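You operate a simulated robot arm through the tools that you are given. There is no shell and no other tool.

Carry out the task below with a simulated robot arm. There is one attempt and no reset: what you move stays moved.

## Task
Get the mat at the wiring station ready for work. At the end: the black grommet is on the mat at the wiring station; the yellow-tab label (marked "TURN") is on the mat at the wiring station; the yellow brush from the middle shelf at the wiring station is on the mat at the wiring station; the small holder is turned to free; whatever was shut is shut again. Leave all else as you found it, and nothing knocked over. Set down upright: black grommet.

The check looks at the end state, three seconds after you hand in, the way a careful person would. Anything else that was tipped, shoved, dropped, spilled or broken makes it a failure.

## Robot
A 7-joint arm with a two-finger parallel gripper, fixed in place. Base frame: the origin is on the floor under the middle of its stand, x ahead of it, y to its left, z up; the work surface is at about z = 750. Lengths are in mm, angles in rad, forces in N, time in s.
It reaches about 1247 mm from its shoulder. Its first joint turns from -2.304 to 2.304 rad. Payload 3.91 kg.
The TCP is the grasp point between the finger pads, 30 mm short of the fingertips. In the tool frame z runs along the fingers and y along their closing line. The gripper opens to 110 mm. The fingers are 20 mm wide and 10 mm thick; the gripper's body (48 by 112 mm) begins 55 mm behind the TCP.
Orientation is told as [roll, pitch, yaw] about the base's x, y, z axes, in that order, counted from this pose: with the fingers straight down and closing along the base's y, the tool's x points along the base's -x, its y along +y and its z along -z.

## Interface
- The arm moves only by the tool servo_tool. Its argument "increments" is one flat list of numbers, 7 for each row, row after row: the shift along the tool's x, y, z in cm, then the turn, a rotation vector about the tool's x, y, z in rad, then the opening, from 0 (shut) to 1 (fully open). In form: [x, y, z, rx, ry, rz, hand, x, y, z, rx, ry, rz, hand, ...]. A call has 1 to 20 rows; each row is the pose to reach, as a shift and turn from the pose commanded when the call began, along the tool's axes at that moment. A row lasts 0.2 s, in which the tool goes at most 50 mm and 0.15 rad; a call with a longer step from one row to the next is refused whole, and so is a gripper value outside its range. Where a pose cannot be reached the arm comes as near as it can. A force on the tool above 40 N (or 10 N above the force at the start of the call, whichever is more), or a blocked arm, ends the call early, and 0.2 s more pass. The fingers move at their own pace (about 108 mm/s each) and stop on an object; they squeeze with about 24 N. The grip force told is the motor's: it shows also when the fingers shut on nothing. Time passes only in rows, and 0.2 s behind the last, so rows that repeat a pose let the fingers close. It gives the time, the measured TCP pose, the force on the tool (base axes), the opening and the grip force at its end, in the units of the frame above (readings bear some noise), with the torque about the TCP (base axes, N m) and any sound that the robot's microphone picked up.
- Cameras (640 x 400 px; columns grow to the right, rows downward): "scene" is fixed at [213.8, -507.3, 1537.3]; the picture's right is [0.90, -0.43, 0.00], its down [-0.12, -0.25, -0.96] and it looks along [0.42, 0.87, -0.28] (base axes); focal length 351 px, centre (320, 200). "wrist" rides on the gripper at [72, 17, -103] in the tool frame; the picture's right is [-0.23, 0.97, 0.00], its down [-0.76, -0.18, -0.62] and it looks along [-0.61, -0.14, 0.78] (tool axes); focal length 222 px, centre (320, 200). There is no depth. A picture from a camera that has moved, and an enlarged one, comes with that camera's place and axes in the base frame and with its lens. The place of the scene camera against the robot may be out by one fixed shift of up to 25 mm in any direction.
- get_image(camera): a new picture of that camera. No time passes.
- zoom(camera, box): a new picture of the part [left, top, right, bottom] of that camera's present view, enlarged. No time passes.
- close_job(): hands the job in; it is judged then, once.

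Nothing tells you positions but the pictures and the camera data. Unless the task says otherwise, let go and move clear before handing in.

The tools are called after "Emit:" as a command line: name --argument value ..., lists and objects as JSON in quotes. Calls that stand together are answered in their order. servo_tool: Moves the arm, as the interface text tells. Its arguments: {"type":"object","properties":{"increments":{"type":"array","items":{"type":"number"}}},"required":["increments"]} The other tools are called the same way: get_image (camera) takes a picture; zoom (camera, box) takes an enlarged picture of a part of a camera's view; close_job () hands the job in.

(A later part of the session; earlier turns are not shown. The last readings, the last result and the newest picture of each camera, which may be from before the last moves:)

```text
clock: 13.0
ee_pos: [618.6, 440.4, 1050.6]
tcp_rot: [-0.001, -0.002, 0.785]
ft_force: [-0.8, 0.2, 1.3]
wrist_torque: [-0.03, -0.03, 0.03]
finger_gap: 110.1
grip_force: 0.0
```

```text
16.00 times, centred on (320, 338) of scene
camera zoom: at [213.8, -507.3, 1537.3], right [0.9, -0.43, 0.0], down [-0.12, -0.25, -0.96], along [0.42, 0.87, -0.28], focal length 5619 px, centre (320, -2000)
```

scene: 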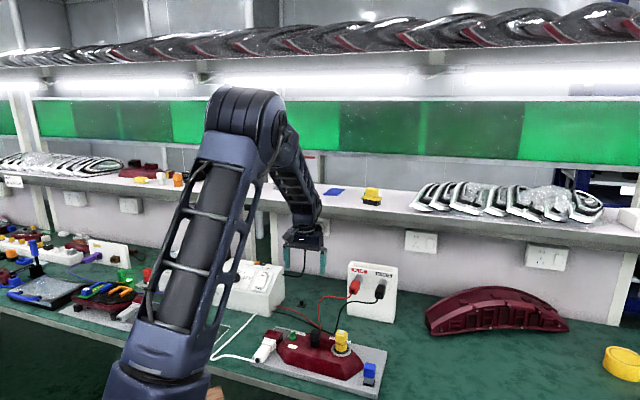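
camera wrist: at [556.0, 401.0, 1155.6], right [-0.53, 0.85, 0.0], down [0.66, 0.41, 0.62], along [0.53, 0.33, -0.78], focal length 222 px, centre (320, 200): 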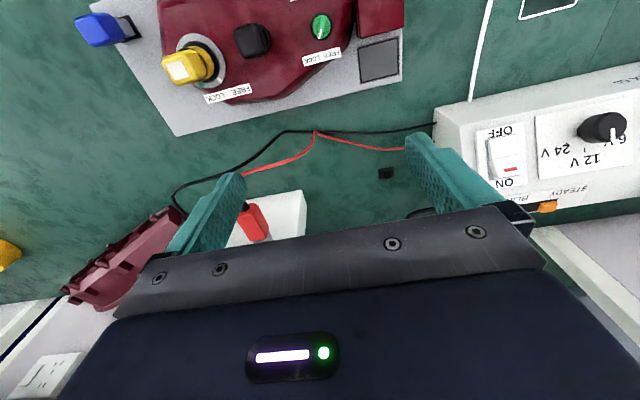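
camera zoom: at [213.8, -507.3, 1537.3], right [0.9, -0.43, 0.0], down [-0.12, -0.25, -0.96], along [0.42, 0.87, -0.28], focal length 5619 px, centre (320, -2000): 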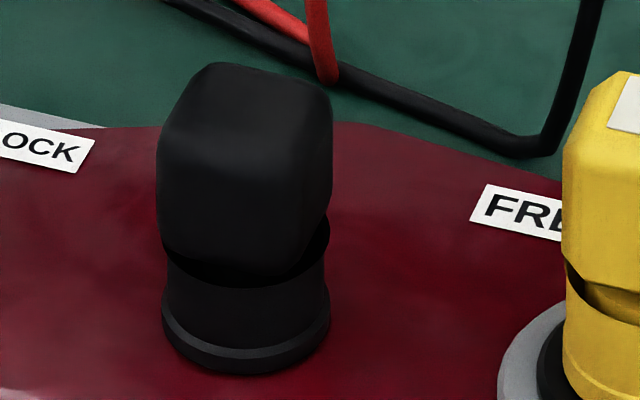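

The likely "black grommet" candidates are the black plug in the lamp and the small black plate with a tab on the bench. I'll rise to look at the shelf and see what the green thing behind the brush is.

Emit:
servo_tool --increments '[-1.0, -1.9, -3.93, 0, -0.0625, 0, 1, -2.0, -3.8, -7.85, 0, -0.125, 0, 1, -3.0, -5.75, -11.8, 0, -0.1875, 0, 1, -4.1, -7.7, -15.7, 0, -0.25, 0, 1, -5.1, -9.6, -19.6, 0, -0.3125, 0, 1, -6.1, -11.5, -23.55, 0, -0.375, 0, 1, -7.1, -13.4, -27.5, 0, -0.4375, 0, 1, -8.1, -15.3, -31.4, 0, -0.5, 0, 1]'

Emit:
get_image --camera "wrist"

Emit:
get_image --camera "scene"

```text
clock: 14.8
ee_pos: [786.6, 389.6, 1365.9]
tcp_rot: [0.0, -0.501, 0.785]
ft_force: [-0.4, 0.0, 0.0]
wrist_torque: [-0.03, -0.03, 0.01]
finger_gap: 110.0
grip_force: 0.0
```

```text
taken
camera wrist: at [694.7, 320.3, 1422.7], right [-0.55, 0.83, 0.11], down [0.39, 0.14, 0.91], along [0.74, 0.54, -0.39], focal length 222 px, centre (320, 200)
```

wrist: 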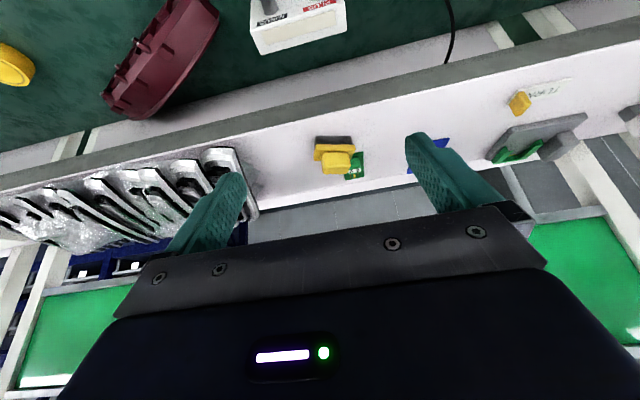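

```text
taken
```

scene: 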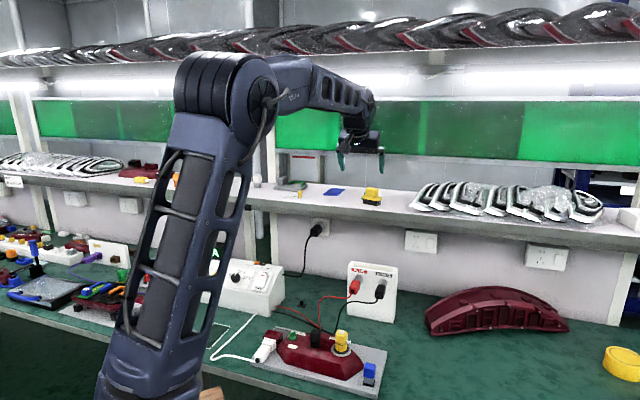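

Emit:
zoom --camera "wrist" --box '[290, 120, 390, 190]'

Emit:
zoom --camera "wrist" --box '[430, 60, 640, 190]'

Emit:
zoom --camera "wrist" --box '[480, 70, 600, 130]'

Emit:
zoom --camera "scene" --box '[255, 165, 345, 215]'

```text
5.71 times, centred on (340, 155) of wrist
camera zoom: at [694.7, 320.3, 1422.7], right [-0.55, 0.83, 0.11], down [0.39, 0.14, 0.91], along [0.74, 0.54, -0.39], focal length 1269 px, centre (206, 457)
```

zoom: 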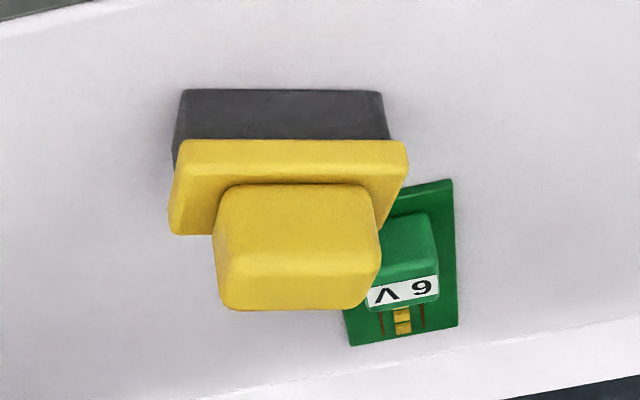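

```text
3.05 times, centred on (535, 125) of wrist
camera zoom: at [694.7, 320.3, 1422.7], right [-0.55, 0.83, 0.11], down [0.39, 0.14, 0.91], along [0.74, 0.54, -0.39], focal length 677 px, centre (-335, 429)
```

zoom: 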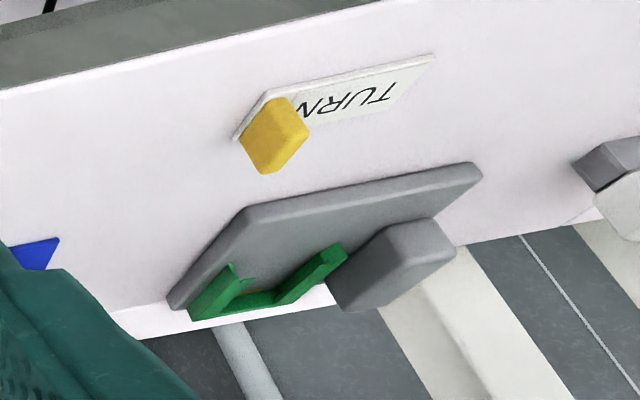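

```text
5.33 times, centred on (540, 100) of wrist
camera zoom: at [694.7, 320.3, 1422.7], right [-0.55, 0.83, 0.11], down [0.39, 0.14, 0.91], along [0.74, 0.54, -0.39], focal length 1185 px, centre (-853, 733)
```

zoom: 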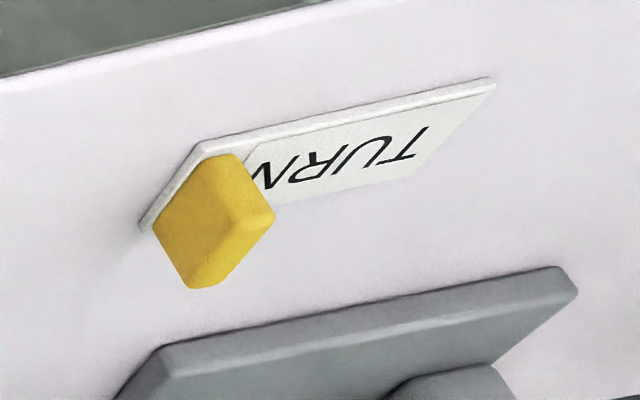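

```text
7.11 times, centred on (300, 190) of scene
camera zoom: at [213.8, -507.3, 1537.3], right [0.9, -0.43, 0.0], down [-0.12, -0.25, -0.96], along [0.42, 0.87, -0.28], focal length 2497 px, centre (462, 271)
```

zoom: 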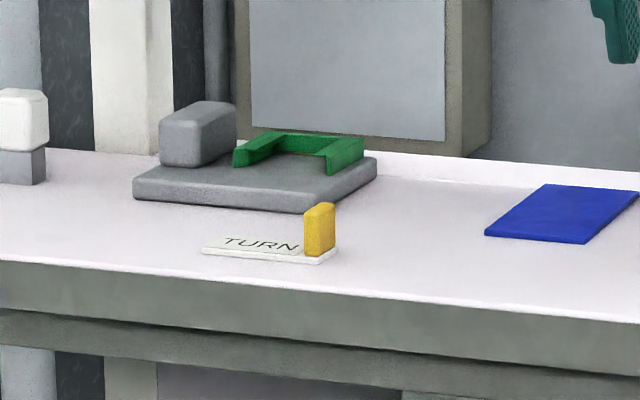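

The green item behind the brush is a small "6 V" board, so I must leave it alone. I'll zoom in harder on the two black candidates.

Emit:
zoom --camera "scene" --box '[296, 296, 312, 308]'

Emit:
zoom --camera "scene" --box '[310, 328, 326, 348]'

Emit:
zoom --camera "scene" --box '[330, 328, 356, 358]'

Emit:
zoom --camera "scene" --box '[130, 160, 240, 200]'

Emit:
zoom --camera "scene" --box '[340, 350, 400, 400]'

```text
16.00 times, centred on (304, 302) of scene
camera zoom: at [213.8, -507.3, 1537.3], right [0.9, -0.43, 0.0], down [-0.12, -0.25, -0.96], along [0.42, 0.87, -0.28], focal length 5619 px, centre (576, -1432)
```

zoom: 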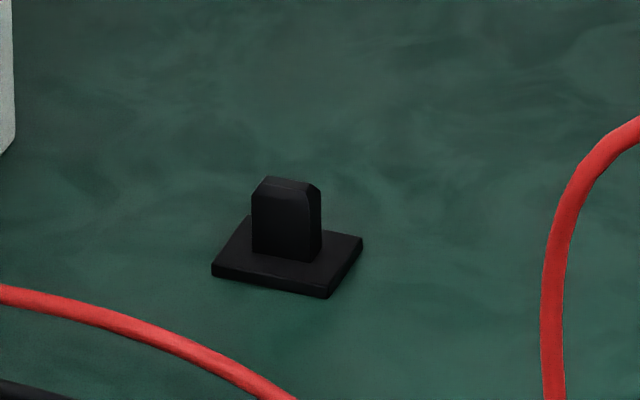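

```text
16.00 times, centred on (318, 338) of scene
camera zoom: at [213.8, -507.3, 1537.3], right [0.9, -0.43, 0.0], down [-0.12, -0.25, -0.96], along [0.42, 0.87, -0.28], focal length 5619 px, centre (352, -2008)
```

zoom: 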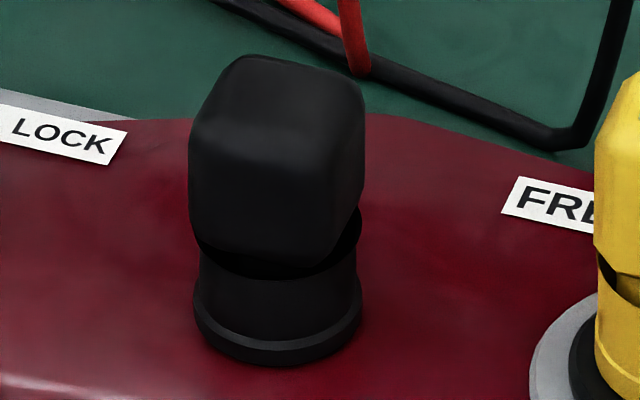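

```text
13.33 times, centred on (343, 343) of scene
camera zoom: at [213.8, -507.3, 1537.3], right [0.9, -0.43, 0.0], down [-0.12, -0.25, -0.96], along [0.42, 0.87, -0.28], focal length 4683 px, centre (13, -1707)
```

zoom: 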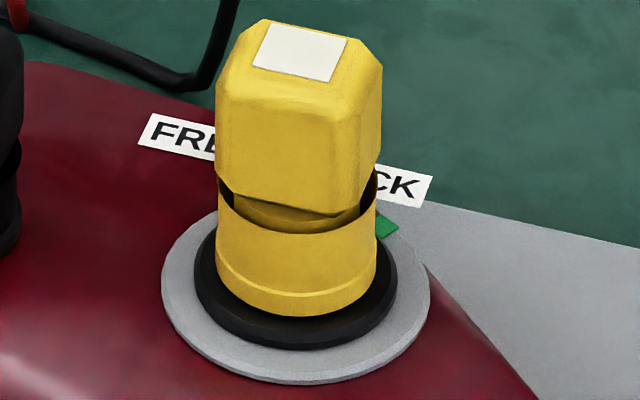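

```text
5.82 times, centred on (185, 180) of scene
camera zoom: at [213.8, -507.3, 1537.3], right [0.9, -0.43, 0.0], down [-0.12, -0.25, -0.96], along [0.42, 0.87, -0.28], focal length 2043 px, centre (1106, 316)
```

zoom: 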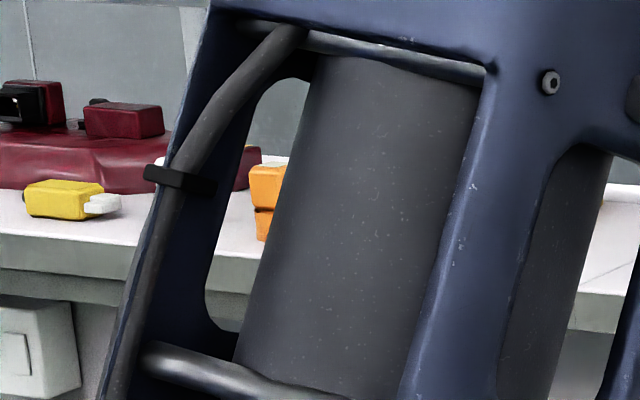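

```text
8.00 times, centred on (370, 375) of scene
camera zoom: at [213.8, -507.3, 1537.3], right [0.9, -0.43, 0.0], down [-0.12, -0.25, -0.96], along [0.42, 0.87, -0.28], focal length 2810 px, centre (-80, -1200)
```

zoom: 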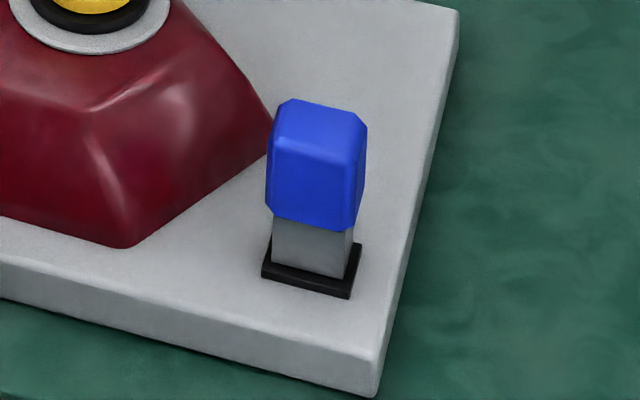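

I judge the black flanged plug seated in the lamp to be the grommet, because it can stand upright. The small bench piece is a flat clip. First I'll go above the green small holder at about [559, 405, 838] and check its exact angle from close up.

Emit:
servo_tool --increments '[0, 0, 0, 0, 0.125, 0, 1, 0, 0, 0, 0, 0.25, 0, 1, 0, 0, 0, 0, 0.375, 0, 1, 0, 0, 0, 0, 0.5, 0, 1]'

Emit:
servo_tool --increments '[1.5, 1.72, 4.16, 0, 0, 0.05, 0.8, 3.0, 3.44, 8.32, 0, 0, 0.1, 0.7, 4.5, 5.15, 12.48, 0, 0, 0.15, 0.6, 6.0, 6.87, 16.64, 0, 0, 0.2, 0.5, 7.5, 8.59, 20.8, 0, 0, 0.25, 0.4, 9.0, 10.3, 24.96, 0, 0, 0.3, 0.4, 10.5, 12.0, 29.1, 0, 0, 0.35, 0.4, 12.0, 13.7, 33.3, 0, 0, 0.4, 0.4, 13.5, 15.5, 37.4, 0, 0, 0.45, 0.4, 15.0, 17.2, 41.6, 0, 0, 0.497, 0.4]'

Emit:
get_image --camera "wrist"

Emit:
zoom --camera "wrist" --box '[260, 70, 380, 160]'

```text
clock: 15.8
ee_pos: [784.0, 389.9, 1365.4]
tcp_rot: [0.0, 0.0, 0.786]
ft_force: [0.4, -0.4, 1.0]
wrist_torque: [-0.01, -0.03, 0.03]
finger_gap: 110.2
grip_force: 0.0
```

```text
clock: 18.0
ee_pos: [557.3, 404.5, 949.7]
tcp_rot: [-0.001, -0.001, 0.287]
ft_force: [-0.4, 0.2, 1.1]
wrist_torque: [0.0, 0.0, -0.01]
finger_gap: 43.7
grip_force: 0.1
```

```text
taken
camera wrist: at [483.9, 399.7, 1054.3], right [-0.06, 1.0, 0.0], down [0.78, 0.05, 0.62], along [0.62, 0.04, -0.78], focal length 222 px, centre (320, 200)
```

wrist: 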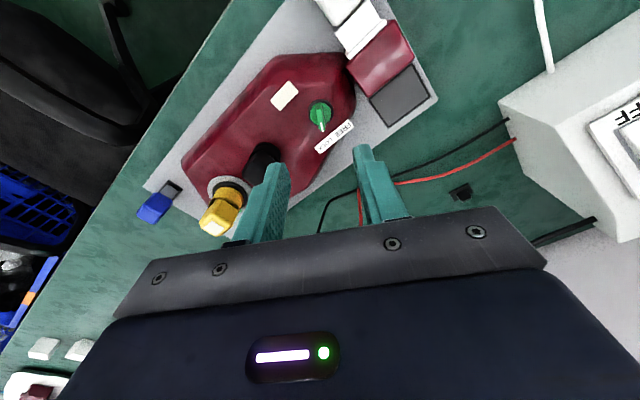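

```text
4.44 times, centred on (320, 115) of wrist
camera zoom: at [483.9, 399.7, 1054.3], right [-0.06, 1.0, 0.0], down [0.78, 0.05, 0.62], along [0.62, 0.04, -0.78], focal length 987 px, centre (320, 578)
```

zoom: 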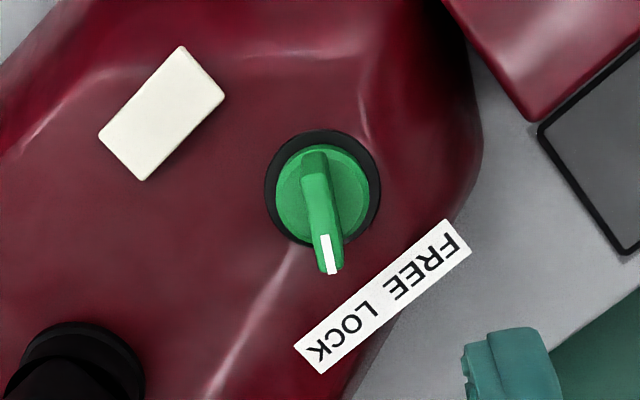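

The pointer sits on LOCK at about 12°, and FREE is at about 52°, so it needs roughly 40° counter-clockwise. I'll descend part way over the knob and check alignment.

Emit:
servo_tool --increments '[0.1, 0.04, 2.5, 0, 0, 0.02, 0.4, 0.2, 0.08, 5.0, 0, 0, 0.04, 0.4, 0.2, 0.08, 6.5, 0, 0, 0.05, 0.4]'

Emit:
get_image --camera "wrist"

Emit:
zoom --camera "wrist" --box '[260, 90, 390, 190]'

Emit:
zoom --camera "scene" --box '[265, 310, 325, 350]'

```text
clock: 18.8
ee_pos: [555.0, 405.3, 884.2]
tcp_rot: [0.0, -0.001, 0.239]
ft_force: [-0.8, 0.6, -0.6]
wrist_torque: [-0.01, 0.0, 0.04]
finger_gap: 43.8
grip_force: 0.0
```

```text
taken
camera wrist: at [480.8, 404.0, 988.6], right [-0.01, 1.0, 0.0], down [0.78, 0.01, 0.62], along [0.62, 0.01, -0.78], focal length 222 px, centre (320, 200)
```

wrist: 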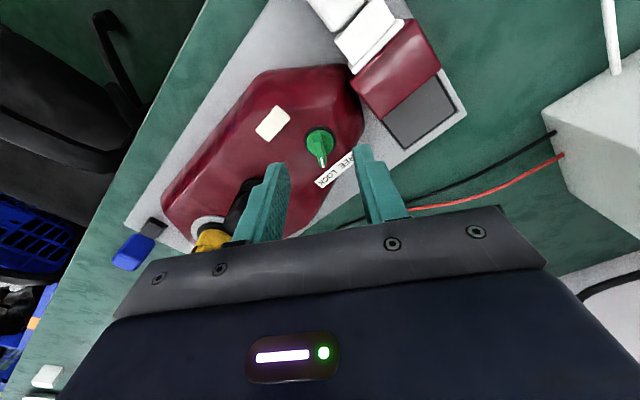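

```text
4.00 times, centred on (325, 140) of wrist
camera zoom: at [480.8, 404.0, 988.6], right [-0.01, 1.0, 0.0], down [0.78, 0.01, 0.62], along [0.62, 0.01, -0.78], focal length 888 px, centre (300, 440)
```

zoom: 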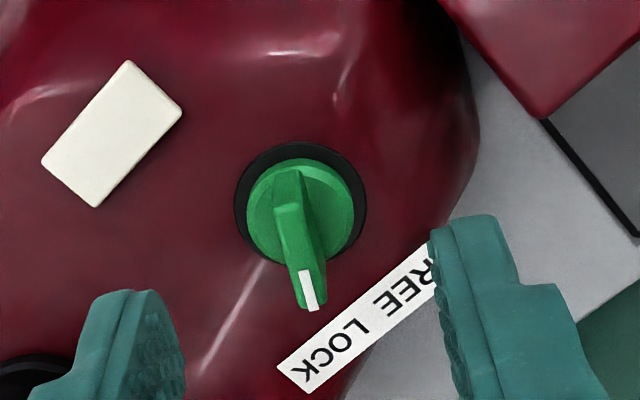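

```text
10.00 times, centred on (295, 330) of scene
camera zoom: at [213.8, -507.3, 1537.3], right [0.9, -0.43, 0.0], down [-0.12, -0.25, -0.96], along [0.42, 0.87, -0.28], focal length 3512 px, centre (570, -1100)
```

zoom: 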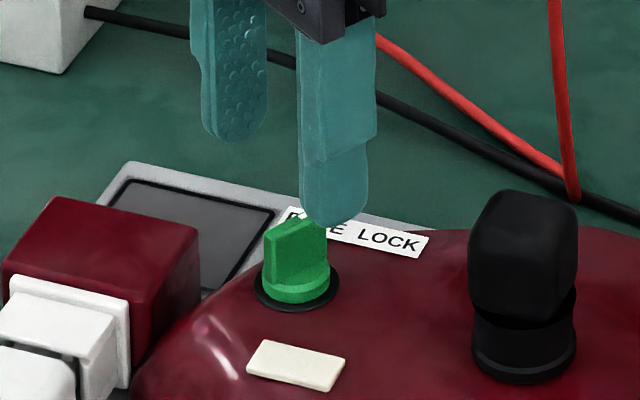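

The fingers straddle the blade and are aligned with it. Now I'll descend the last 26 mm and close on it.

Emit:
servo_tool --increments '[-0.15, 0, 1.0, 0, 0, 0, 0.4, -0.15, 0, 2.0, 0, 0, 0, 0.4, -0.15, 0, 2.6, 0, 0, 0, 0.4, -0.15, 0, 2.6, 0, 0, 0, 0.2, -0.15, 0, 2.6, 0, 0, 0, 0, -0.15, 0, 2.6, 0, 0, 0, 0, -0.15, 0, 2.6, 0, 0, 0, 0]'

Emit:
zoom --camera "wrist" --box '[260, 90, 390, 190]'

Emit:
zoom --camera "scene" --box '[265, 310, 325, 350]'

```text
clock: 20.4
ee_pos: [557.0, 405.2, 856.5]
tcp_rot: [0.0, -0.001, 0.238]
ft_force: [2.8, -8.3, 0.1]
wrist_torque: [-0.06, -0.42, 0.26]
finger_gap: 6.0
grip_force: 44.9
```

```text
4.00 times, centred on (325, 140) of wrist
camera zoom: at [483.5, 404.0, 961.4], right [-0.01, 1.0, 0.0], down [0.78, 0.01, 0.62], along [0.62, 0.01, -0.78], focal length 888 px, centre (300, 440)
```

zoom: 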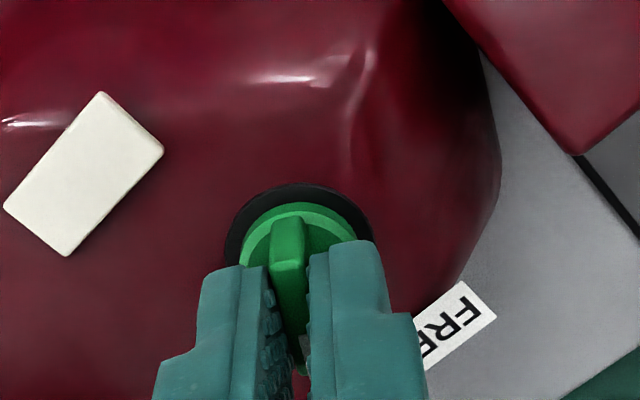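

```text
10.00 times, centred on (295, 330) of scene
camera zoom: at [213.8, -507.3, 1537.3], right [0.9, -0.43, 0.0], down [-0.12, -0.25, -0.96], along [0.42, 0.87, -0.28], focal length 3512 px, centre (570, -1100)
```

zoom: 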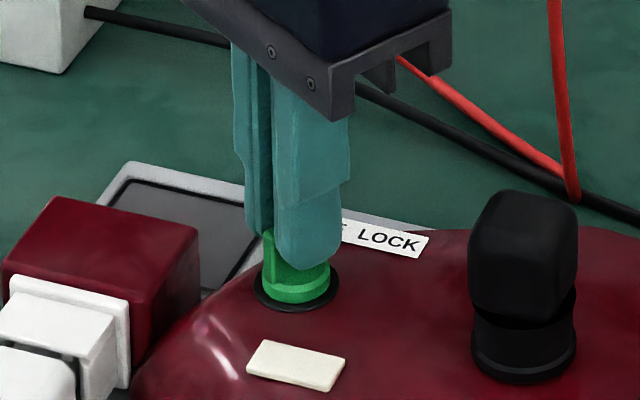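

Gripped with a 6 mm gap. Turning it counter-clockwise toward FREE in small steps while watching force and torque.

Emit:
servo_tool --increments '[0, 0, 0, 0, 0, -0.07, 0, 0, 0, 0, 0, 0, -0.14, 0, 0, 0, 0, 0, 0, -0.21, 0, 0, 0, 0, 0, 0, -0.28, 0, 0, 0, 0, 0, 0, -0.35, 0]'

Emit:
zoom --camera "scene" --box '[265, 310, 325, 350]'

```text
clock: 21.6
ee_pos: [556.9, 404.8, 857.0]
tcp_rot: [0.0, 0.002, 0.589]
ft_force: [10.3, -10.4, -32.3]
wrist_torque: [0.2, -0.96, 0.01]
finger_gap: 6.3
grip_force: 44.2
```

```text
10.00 times, centred on (295, 330) of scene
camera zoom: at [213.8, -507.3, 1537.3], right [0.9, -0.43, 0.0], down [-0.12, -0.25, -0.96], along [0.42, 0.87, -0.28], focal length 3512 px, centre (570, -1100)
```

zoom: 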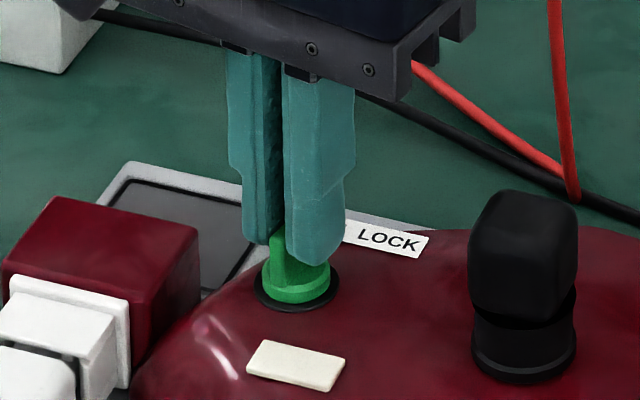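

Emit:
servo_tool --increments '[0, 0, 0, 0, 0, 0, 0, 0, 0, 0, 0, 0, 0, 0]'

Emit:
zoom --camera "wrist" --box '[260, 90, 390, 190]'

```text
clock: 22.2
ee_pos: [556.2, 405.1, 856.5]
tcp_rot: [0.001, 0.002, 0.588]
ft_force: [12.8, -14.2, -40.5]
wrist_torque: [-0.17, -0.55, 0.0]
finger_gap: 6.0
grip_force: 44.9
```

```text
4.00 times, centred on (325, 140) of wrist
camera zoom: at [488.5, 378.6, 961.6], right [-0.35, 0.94, 0.0], down [0.73, 0.28, 0.62], along [0.58, 0.22, -0.78], focal length 888 px, centre (300, 440)
```

zoom: 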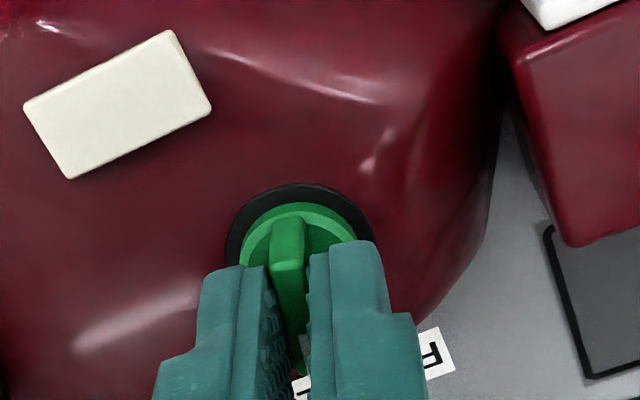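

The arm is straining slightly against the held knob, pulling up and sideways. I'll relax the commanded pose a little, then continue.

Emit:
servo_tool --increments '[-0.014, -0.07, 0.15, 0, 0, 0, 0, -0.014, -0.07, 0.15, 0, 0, 0, 0]'

```text
clock: 22.8
ee_pos: [556.7, 405.0, 855.8]
tcp_rot: [0.0, 0.001, 0.59]
ft_force: [2.5, -20.3, -14.9]
wrist_torque: [-1.22, 0.98, -0.02]
finger_gap: 5.9
grip_force: 45.6
```

Emit:
servo_tool --increments '[0.05, -0.08, 0.08, 0, 0, 0, 0, 0.05, -0.08, 0.08, 0, 0, -0.06, 0, 0.05, -0.08, 0.08, 0, 0, -0.12, 0, 0.05, -0.08, 0.08, 0, 0, -0.18, 0]'

Emit:
zoom --camera "scene" --box '[265, 310, 325, 350]'

```text
clock: 23.8
ee_pos: [556.5, 404.2, 856.2]
tcp_rot: [0.002, -0.003, 0.769]
ft_force: [-5.2, -12.3, 18.2]
wrist_torque: [-0.72, 0.56, -0.02]
finger_gap: 6.2
grip_force: 44.8
```

```text
10.00 times, centred on (295, 330) of scene
camera zoom: at [213.8, -507.3, 1537.3], right [0.9, -0.43, 0.0], down [-0.12, -0.25, -0.96], along [0.42, 0.87, -0.28], focal length 3512 px, centre (570, -1100)
```

zoom: 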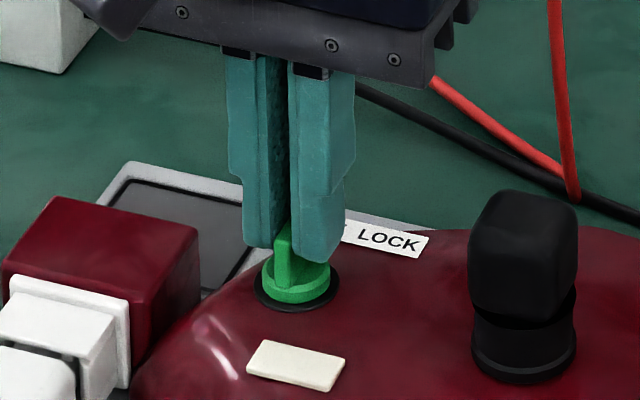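

Turning freely, now at 44°. Continuing toward FREE at about 52° and beyond, to feel for an end stop.

Emit:
servo_tool --increments '[0, 0, -0.02, 0, 0, -0.06, 0, 0, 0, -0.04, 0, 0, -0.12, 0, 0, 0, -0.05, 0, 0, -0.18, 0]'

Emit:
zoom --camera "wrist" --box '[260, 90, 390, 190]'

Emit:
zoom --camera "scene" --box '[265, 310, 325, 350]'

```text
clock: 24.6
ee_pos: [557.0, 404.7, 855.6]
tcp_rot: [-0.001, -0.003, 0.952]
ft_force: [-11.7, -2.3, 20.9]
wrist_torque: [0.91, -0.38, 0.02]
finger_gap: 6.0
grip_force: 44.6
```

```text
4.00 times, centred on (325, 140) of wrist
camera zoom: at [502.1, 355.0, 961.3], right [-0.66, 0.75, 0.0], down [0.59, 0.52, 0.62], along [0.47, 0.41, -0.78], focal length 888 px, centre (300, 440)
```

zoom: 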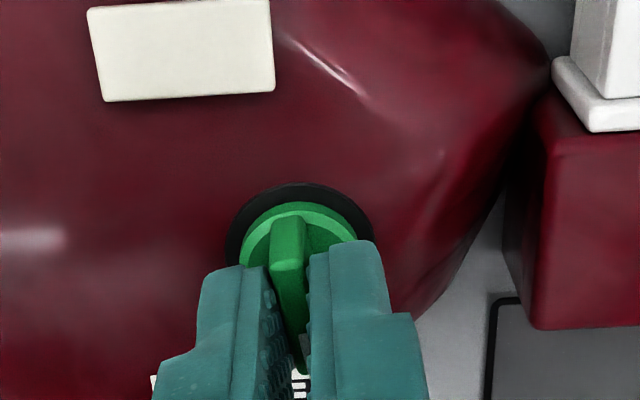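

```text
10.00 times, centred on (295, 330) of scene
camera zoom: at [213.8, -507.3, 1537.3], right [0.9, -0.43, 0.0], down [-0.12, -0.25, -0.96], along [0.42, 0.87, -0.28], focal length 3512 px, centre (570, -1100)
```

zoom: 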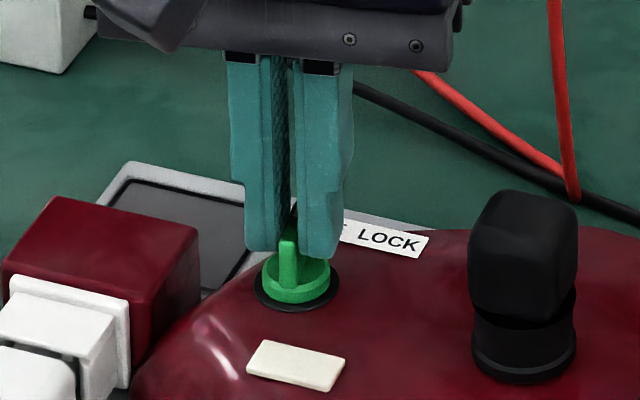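

Emit:
servo_tool --increments '[0, 0, -0.05, 0, 0, 0, 0, 0, 0, -0.08, 0, 0, -0.04, 0, 0, 0, -0.08, 0, 0, -0.08, 0]'

Emit:
zoom --camera "scene" --box '[265, 310, 325, 350]'

```text
clock: 25.4
ee_pos: [557.3, 405.6, 855.2]
tcp_rot: [0.0, 0.002, 1.03]
ft_force: [-5.4, 7.3, 5.5]
wrist_torque: [0.6, -0.11, -0.02]
finger_gap: 6.3
grip_force: 44.9
```

```text
10.00 times, centred on (295, 330) of scene
camera zoom: at [213.8, -507.3, 1537.3], right [0.9, -0.43, 0.0], down [-0.12, -0.25, -0.96], along [0.42, 0.87, -0.28], focal length 3512 px, centre (570, -1100)
```

zoom: 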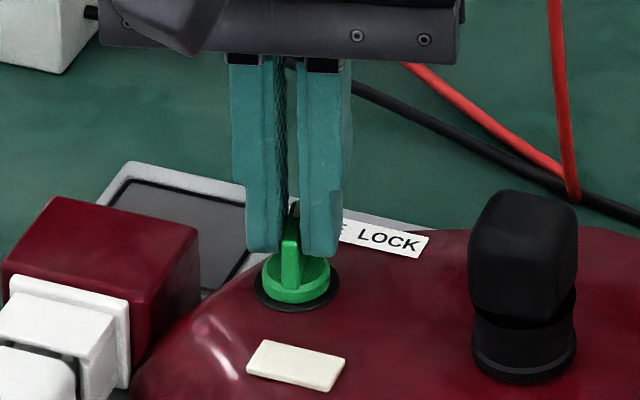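

It has turned about 45° with no stop felt. I'll release, rise, and look at where the pointer is relative to the label.

Emit:
servo_tool --increments '[0, 0, 0, 0, 0, 0, 0.2, 0, 0, 0, 0, 0, 0, 0.35, 0, 0, 0, 0, 0, 0, 0.35, 0, 0, -3, 0, 0, 0, 0.35, 0, 0, -7, 0, 0, 0, 0.35, 0, 0, -11, 0, 0, 0, 0.35]'

Emit:
zoom --camera "wrist" --box '[260, 70, 380, 160]'

Emit:
zoom --camera "scene" --box '[265, 310, 325, 350]'

```text
clock: 26.8
ee_pos: [558.5, 404.9, 964.4]
tcp_rot: [-0.001, 0.001, 1.028]
ft_force: [0.1, 0.2, 0.2]
wrist_torque: [0.0, 0.03, -0.01]
finger_gap: 38.5
grip_force: 0.2
```

```text
4.44 times, centred on (320, 115) of wrist
camera zoom: at [507.7, 351.9, 1070.0], right [-0.72, 0.7, 0.0], down [0.55, 0.56, 0.62], along [0.43, 0.45, -0.78], focal length 987 px, centre (320, 578)
```

zoom: 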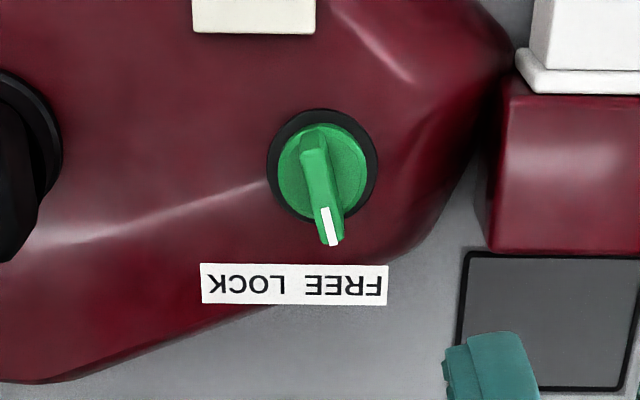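

```text
10.00 times, centred on (295, 330) of scene
camera zoom: at [213.8, -507.3, 1537.3], right [0.9, -0.43, 0.0], down [-0.12, -0.25, -0.96], along [0.42, 0.87, -0.28], focal length 3512 px, centre (570, -1100)
```

zoom: 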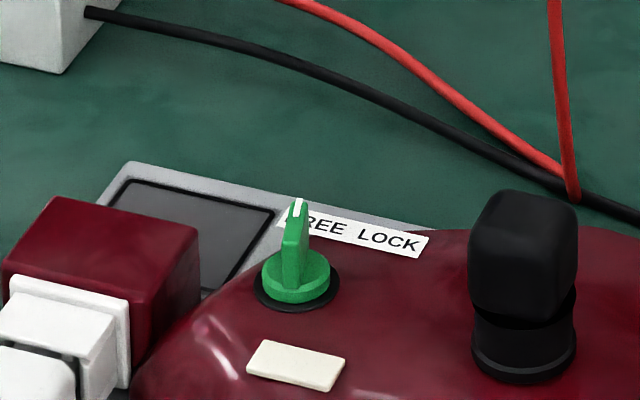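

The small holder now points squarely at FREE. Next is the black grommet in the lamp: I'll hover above it at about [610, 342] and look.

Emit:
servo_tool --increments '[1.34, -3.82, 0, 0, 0, 0.12, 0.5, 2.68, -7.64, 0, 0, 0, 0.243, 0.6, 2.68, -7.64, 0, 0, 0, 0.243, 0.6]'

Emit:
get_image --camera "wrist"

Emit:
zoom --camera "wrist" --box '[230, 50, 410, 180]'

```text
clock: 27.6
ee_pos: [609.6, 342.5, 965.9]
tcp_rot: [0.001, 0.001, 0.784]
ft_force: [0.1, 0.2, -0.6]
wrist_torque: [0.02, -0.02, 0.03]
finger_gap: 66.0
grip_force: 0.1
```

```text
taken
camera wrist: at [546.8, 302.4, 1072.2], right [-0.53, 0.85, 0.0], down [0.66, 0.41, 0.62], along [0.53, 0.33, -0.78], focal length 222 px, centre (320, 200)
```

wrist: 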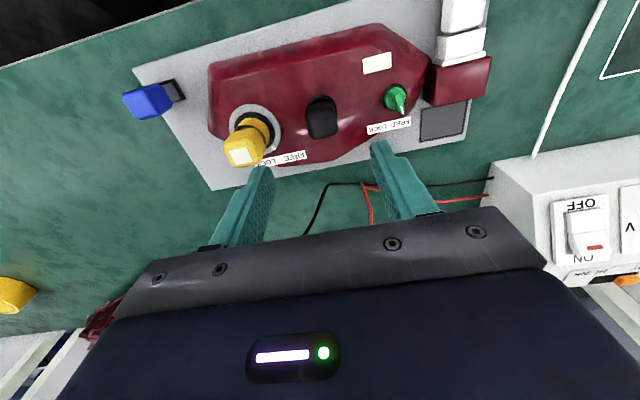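

```text
3.08 times, centred on (320, 115) of wrist
camera zoom: at [546.8, 302.4, 1072.2], right [-0.53, 0.85, 0.0], down [0.66, 0.41, 0.62], along [0.53, 0.33, -0.78], focal length 684 px, centre (320, 462)
```

zoom: 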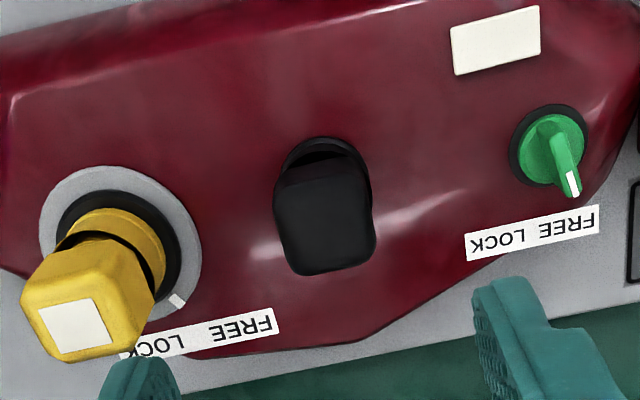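

The grommet's head is nearly centred under the TCP, about 1.5 mm to the left. I'll descend with the fingers straddling it, close, and then look.

Emit:
servo_tool --increments '[0, 0.16, 2.5, 0, 0, 0, 0.6, -0.05, 0.16, 5.0, 0, 0, 0, 0.6, -0.05, 0.16, 7.5, 0, 0, 0, 0.6, -0.05, 0.16, 9.0, 0, 0, 0, 0.6, -0.05, 0.16, 9.9, 0, 0, 0, 0.6, -0.05, 0.16, 9.9, 0, 0, 0, 0.6]'

Emit:
get_image --camera "wrist"

Emit:
zoom --camera "scene" --box '[280, 300, 360, 355]'

```text
clock: 29.0
ee_pos: [608.6, 345.1, 867.8]
tcp_rot: [0.002, -0.001, 0.786]
ft_force: [0.0, 0.0, -0.3]
wrist_torque: [-0.01, 0.02, 0.03]
finger_gap: 65.8
grip_force: 0.1
```

```text
taken
camera wrist: at [546.0, 304.6, 972.5], right [-0.53, 0.85, 0.0], down [0.66, 0.41, 0.62], along [0.53, 0.33, -0.78], focal length 222 px, centre (320, 200)
```

wrist: 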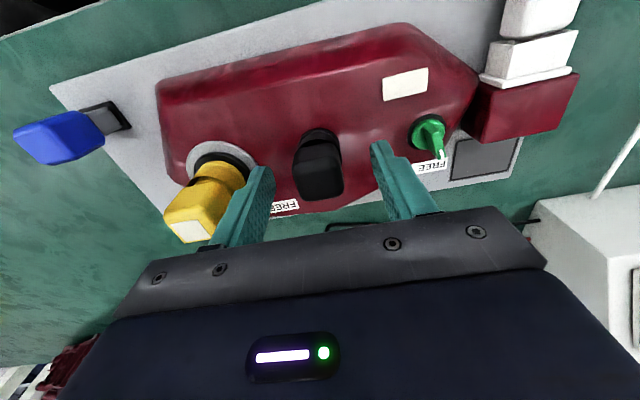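

```text
7.27 times, centred on (320, 328) of scene
camera zoom: at [213.8, -507.3, 1537.3], right [0.9, -0.43, 0.0], down [-0.12, -0.25, -0.96], along [0.42, 0.87, -0.28], focal length 2554 px, centre (320, -727)
```

zoom: 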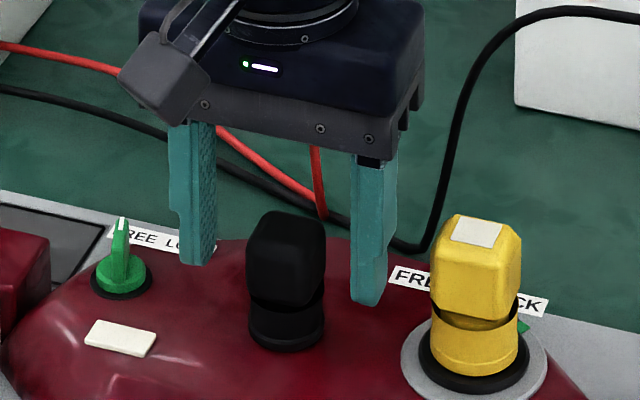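

Emit:
zoom --camera "wrist" --box '[240, 110, 400, 220]'

```text
3.64 times, centred on (320, 165) of wrist
camera zoom: at [546.0, 304.6, 972.5], right [-0.53, 0.85, 0.0], down [0.66, 0.41, 0.62], along [0.53, 0.33, -0.78], focal length 808 px, centre (320, 327)
```

zoom: 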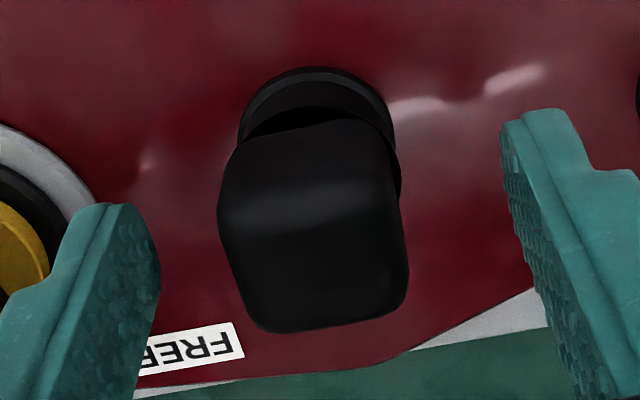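

Well centred. Closing on the grommet head.

Emit:
servo_tool --increments '[0, 0, 0, 0, 0, 0, 0.3, 0, 0, 0, 0, 0, 0, 0, 0, 0, 0, 0, 0, 0, 0, 0, 0, 0, 0, 0, 0, 0]'

Emit:
zoom --camera "wrist" --box '[240, 110, 400, 220]'

```text
clock: 30.0
ee_pos: [608.3, 345.3, 868.6]
tcp_rot: [0.0, 0.0, 0.785]
ft_force: [0.6, -2.3, -1.0]
wrist_torque: [-0.09, -0.07, 0.04]
finger_gap: 28.7
grip_force: 24.0
```

```text
3.64 times, centred on (320, 165) of wrist
camera zoom: at [546.1, 304.5, 972.6], right [-0.53, 0.85, 0.0], down [0.66, 0.41, 0.62], along [0.53, 0.33, -0.78], focal length 808 px, centre (320, 327)
```

zoom: 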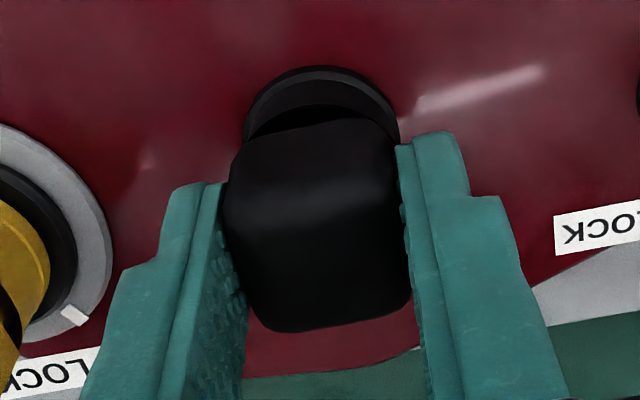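

Gripped at 28.7 mm. Now a slow lift to see whether it comes free.

Emit:
servo_tool --increments '[0, 0, -0.3, 0, 0, 0, 0, 0, 0, -0.6, 0, 0, 0, 0, 0, 0, -1.0, 0, 0, 0, 0]'

Emit:
zoom --camera "scene" --box '[280, 300, 360, 355]'

```text
clock: 30.8
ee_pos: [608.9, 345.1, 878.2]
tcp_rot: [0.001, 0.001, 0.785]
ft_force: [0.1, -0.2, -1.2]
wrist_torque: [0.01, -0.03, 0.02]
finger_gap: 29.0
grip_force: 23.9
```

```text
7.27 times, centred on (320, 328) of scene
camera zoom: at [213.8, -507.3, 1537.3], right [0.9, -0.43, 0.0], down [-0.12, -0.25, -0.96], along [0.42, 0.87, -0.28], focal length 2554 px, centre (320, -727)
```

zoom: 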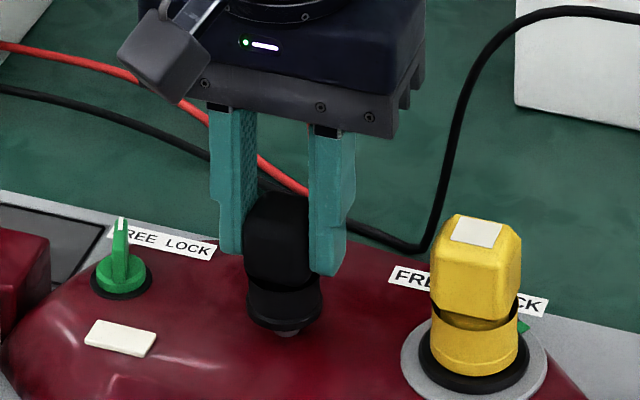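

It lifted out easily. I'll raise it clear and look at its underside shape.

Emit:
servo_tool --increments '[0, 0, -2.0, 0, 0, 0, 0, 0, 0, -5.0, 0, 0, 0, 0, 0, 0, -8.0, 0, 0, 0, 0, 0, 0, -11.0, 0, 0, 0, 0]'

Emit:
zoom --camera "scene" --box '[280, 270, 360, 355]'

Emit:
zoom --camera "scene" --box '[295, 290, 335, 320]'

Emit:
zoom --camera "wrist" --box '[200, 40, 420, 220]'

```text
clock: 31.8
ee_pos: [609.8, 342.9, 986.4]
tcp_rot: [0.0, 0.0, 0.785]
ft_force: [-0.4, -0.7, -0.7]
wrist_torque: [0.01, -0.02, -0.04]
finger_gap: 28.7
grip_force: 24.1
```

```text
4.71 times, centred on (320, 312) of scene
camera zoom: at [213.8, -507.3, 1537.3], right [0.9, -0.43, 0.0], down [-0.12, -0.25, -0.96], along [0.42, 0.87, -0.28], focal length 1653 px, centre (320, -329)
```

zoom: 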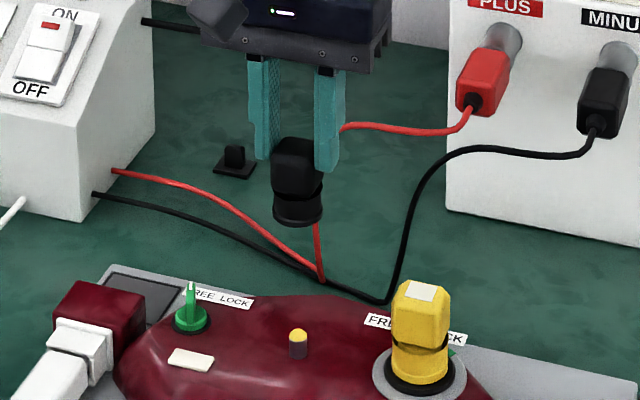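

```text
13.33 times, centred on (315, 305) of scene
camera zoom: at [213.8, -507.3, 1537.3], right [0.9, -0.43, 0.0], down [-0.12, -0.25, -0.96], along [0.42, 0.87, -0.28], focal length 4683 px, centre (387, -1200)
```

zoom: 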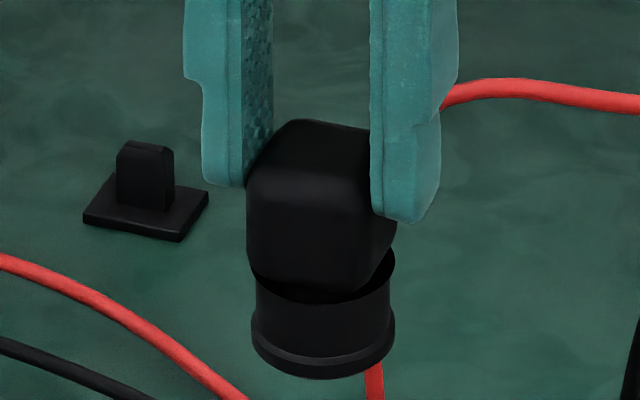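

```text
2.22 times, centred on (310, 130) of wrist
camera zoom: at [547.0, 303.8, 1091.9], right [-0.53, 0.85, 0.0], down [0.66, 0.41, 0.62], along [0.53, 0.33, -0.78], focal length 494 px, centre (342, 356)
```

zoom: 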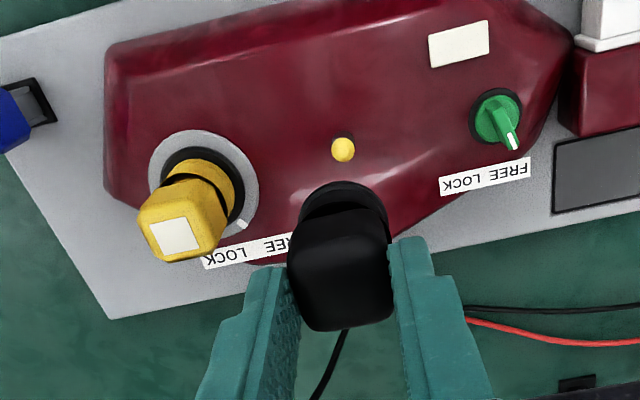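

The part was a hollow flanged piece sitting over a small post. Before going on I'll look closely at that post and compare it with the other black piece.

Emit:
zoom --camera "scene" --box '[304, 330, 328, 348]'

Emit:
zoom --camera "wrist" --box '[290, 75, 350, 115]'

Emit:
zoom --camera "scene" --box '[295, 270, 335, 315]'

```text
16.00 times, centred on (316, 339) of scene
camera zoom: at [213.8, -507.3, 1537.3], right [0.9, -0.43, 0.0], down [-0.12, -0.25, -0.96], along [0.42, 0.87, -0.28], focal length 5619 px, centre (384, -2024)
```

zoom: 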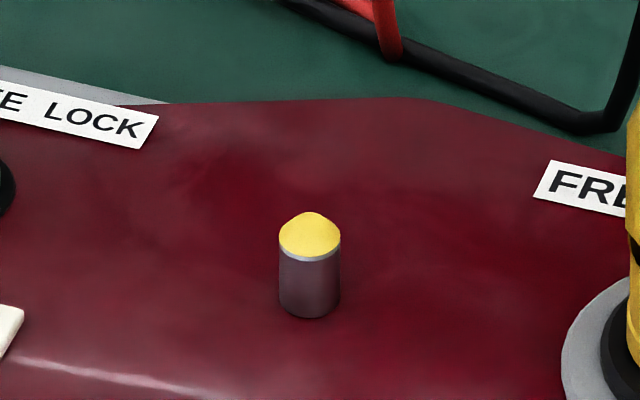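

```text
10.00 times, centred on (320, 95) of wrist
camera zoom: at [547.0, 303.8, 1091.9], right [-0.53, 0.85, 0.0], down [0.66, 0.41, 0.62], along [0.53, 0.33, -0.78], focal length 2221 px, centre (320, 1250)
```

zoom: 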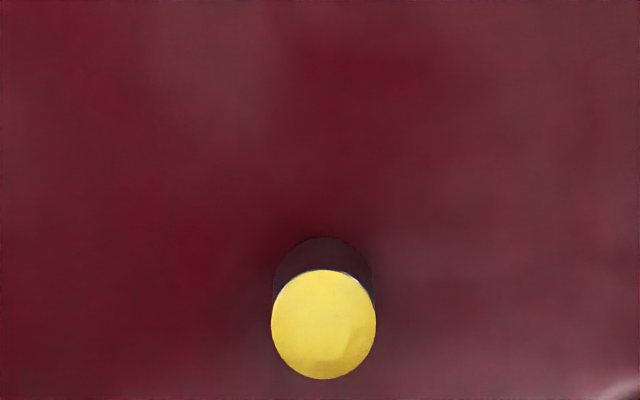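

```text
8.89 times, centred on (315, 292) of scene
camera zoom: at [213.8, -507.3, 1537.3], right [0.9, -0.43, 0.0], down [-0.12, -0.25, -0.96], along [0.42, 0.87, -0.28], focal length 3122 px, centre (364, -622)
```

zoom: 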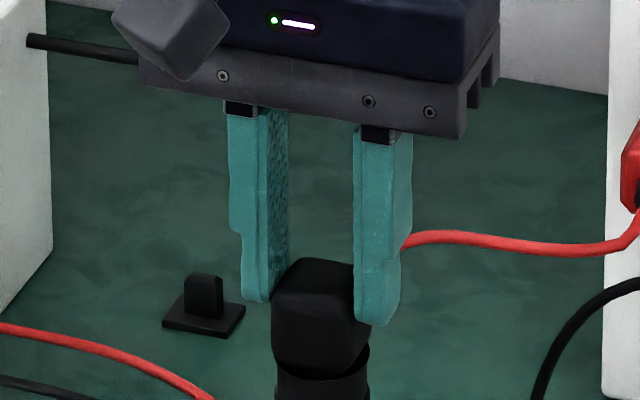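

I'm settling on this part as the black grommet: a flanged hollow piece with an identical white spare on the shelf, and it stands upright. I'll carry it at a safe height to hover over the mat and measure there.

Emit:
servo_tool --increments '[0.41, 4.32, 0.2, 0, 0, 0, 0, 0.82, 8.64, 0.4, 0, 0, 0, 0, 1.23, 12.96, 0.6, 0, 0, 0, 0, 1.64, 17.28, 0.8, 0, 0, 0, 0, 2.05, 21.6, 1.0, 0, 0, 0, 0, 2.46, 25.9, 1.2, 0, 0, 0, 0, 2.87, 30.2, 1.4, 0, 0, 0, 0, 3.28, 34.6, 1.6, 0, 0, 0, 0, 3.69, 38.9, 1.8, 0, 0, 0, 0, 3.69, 38.9, 2.0, 0, 0, 0, 0]'

Emit:
get_image --camera "wrist"

Emit:
zoom --camera "wrist" --box '[240, 30, 420, 180]'

Emit:
get_image --camera "scene"

```text
clock: 34.0
ee_pos: [308.2, 595.5, 965.6]
tcp_rot: [0.0, 0.001, 0.786]
ft_force: [-0.2, 0.3, -1.0]
wrist_torque: [0.02, 0.0, -0.02]
finger_gap: 28.9
grip_force: 24.3
```

```text
taken
camera wrist: at [245.2, 554.9, 1070.8], right [-0.53, 0.85, 0.0], down [0.66, 0.41, 0.62], along [0.53, 0.33, -0.78], focal length 222 px, centre (320, 200)
```

wrist: 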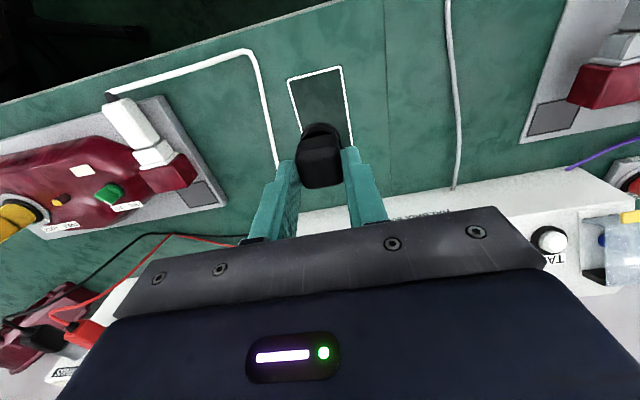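

```text
2.67 times, centred on (330, 105) of wrist
camera zoom: at [245.2, 554.9, 1070.8], right [-0.53, 0.85, 0.0], down [0.66, 0.41, 0.62], along [0.53, 0.33, -0.78], focal length 592 px, centre (293, 453)
```

zoom: 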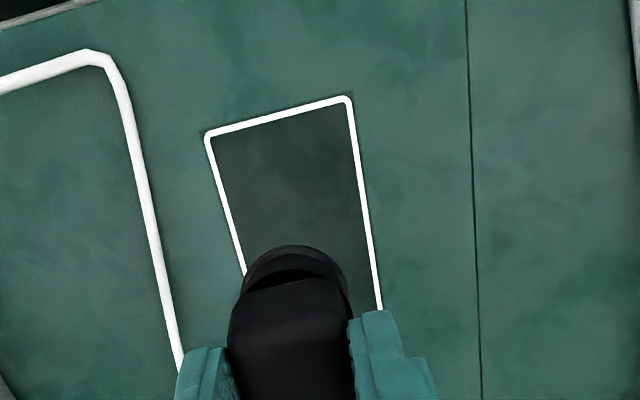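

```text
taken
```

scene: 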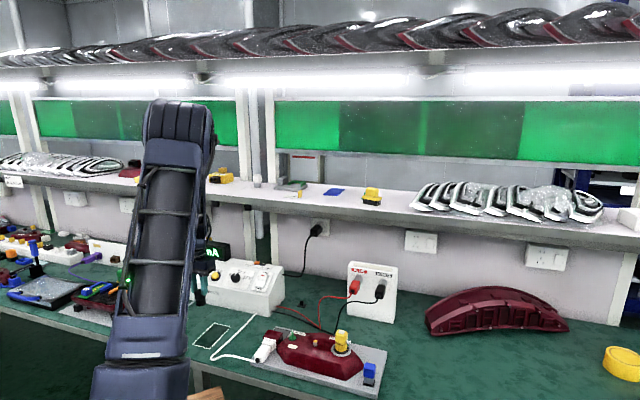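

The mat's near edge is about 25 mm toward me from the TCP, and its sides line up with the tool. I'll set the grommet near the front end of the mat, lowering to just above it first.

Emit:
servo_tool --increments '[0.2, -0.2, 3.5, 0, 0, 0, 0, 0.2, -0.2, 7.0, 0, 0, 0, 0, 0.2, -0.2, 10.5, 0, 0, 0, 0, 0.2, -0.2, 13.0, 0, 0, 0, 0, 0.2, -0.2, 14.5, 0, 0, 0, 0, 0.2, -0.2, 14.5, 0, 0, 0, 0]'

Emit:
zoom --camera "scene" --box '[170, 300, 250, 355]'

Emit:
get_image --camera "wrist"

```text
clock: 35.4
ee_pos: [308.3, 591.0, 823.5]
tcp_rot: [0.001, -0.001, 0.786]
ft_force: [0.1, -1.0, 0.7]
wrist_torque: [-0.02, 0.01, -0.01]
finger_gap: 29.0
grip_force: 23.8
```

```text
7.27 times, centred on (210, 328) of scene
camera zoom: at [213.8, -507.3, 1537.3], right [0.9, -0.43, 0.0], down [-0.12, -0.25, -0.96], along [0.42, 0.87, -0.28], focal length 2554 px, centre (1120, -727)
```

zoom: 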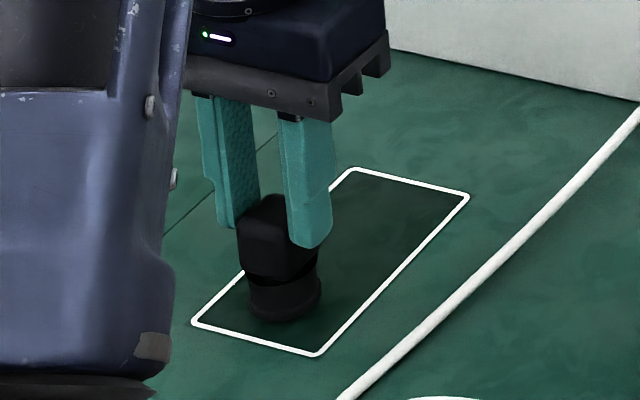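

```text
taken
camera wrist: at [245.4, 551.1, 927.2], right [-0.53, 0.85, 0.0], down [0.66, 0.41, 0.62], along [0.53, 0.33, -0.78], focal length 222 px, centre (320, 200)
```

wrist: 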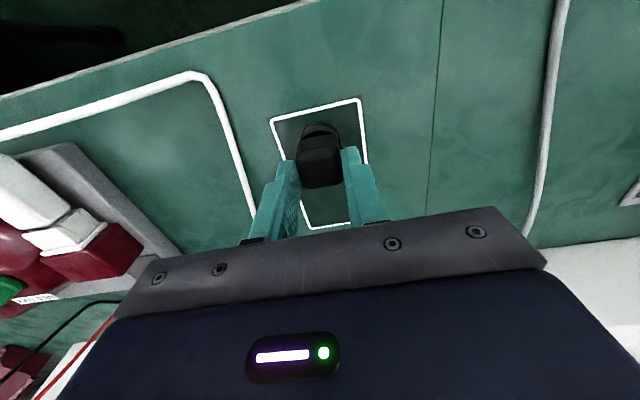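

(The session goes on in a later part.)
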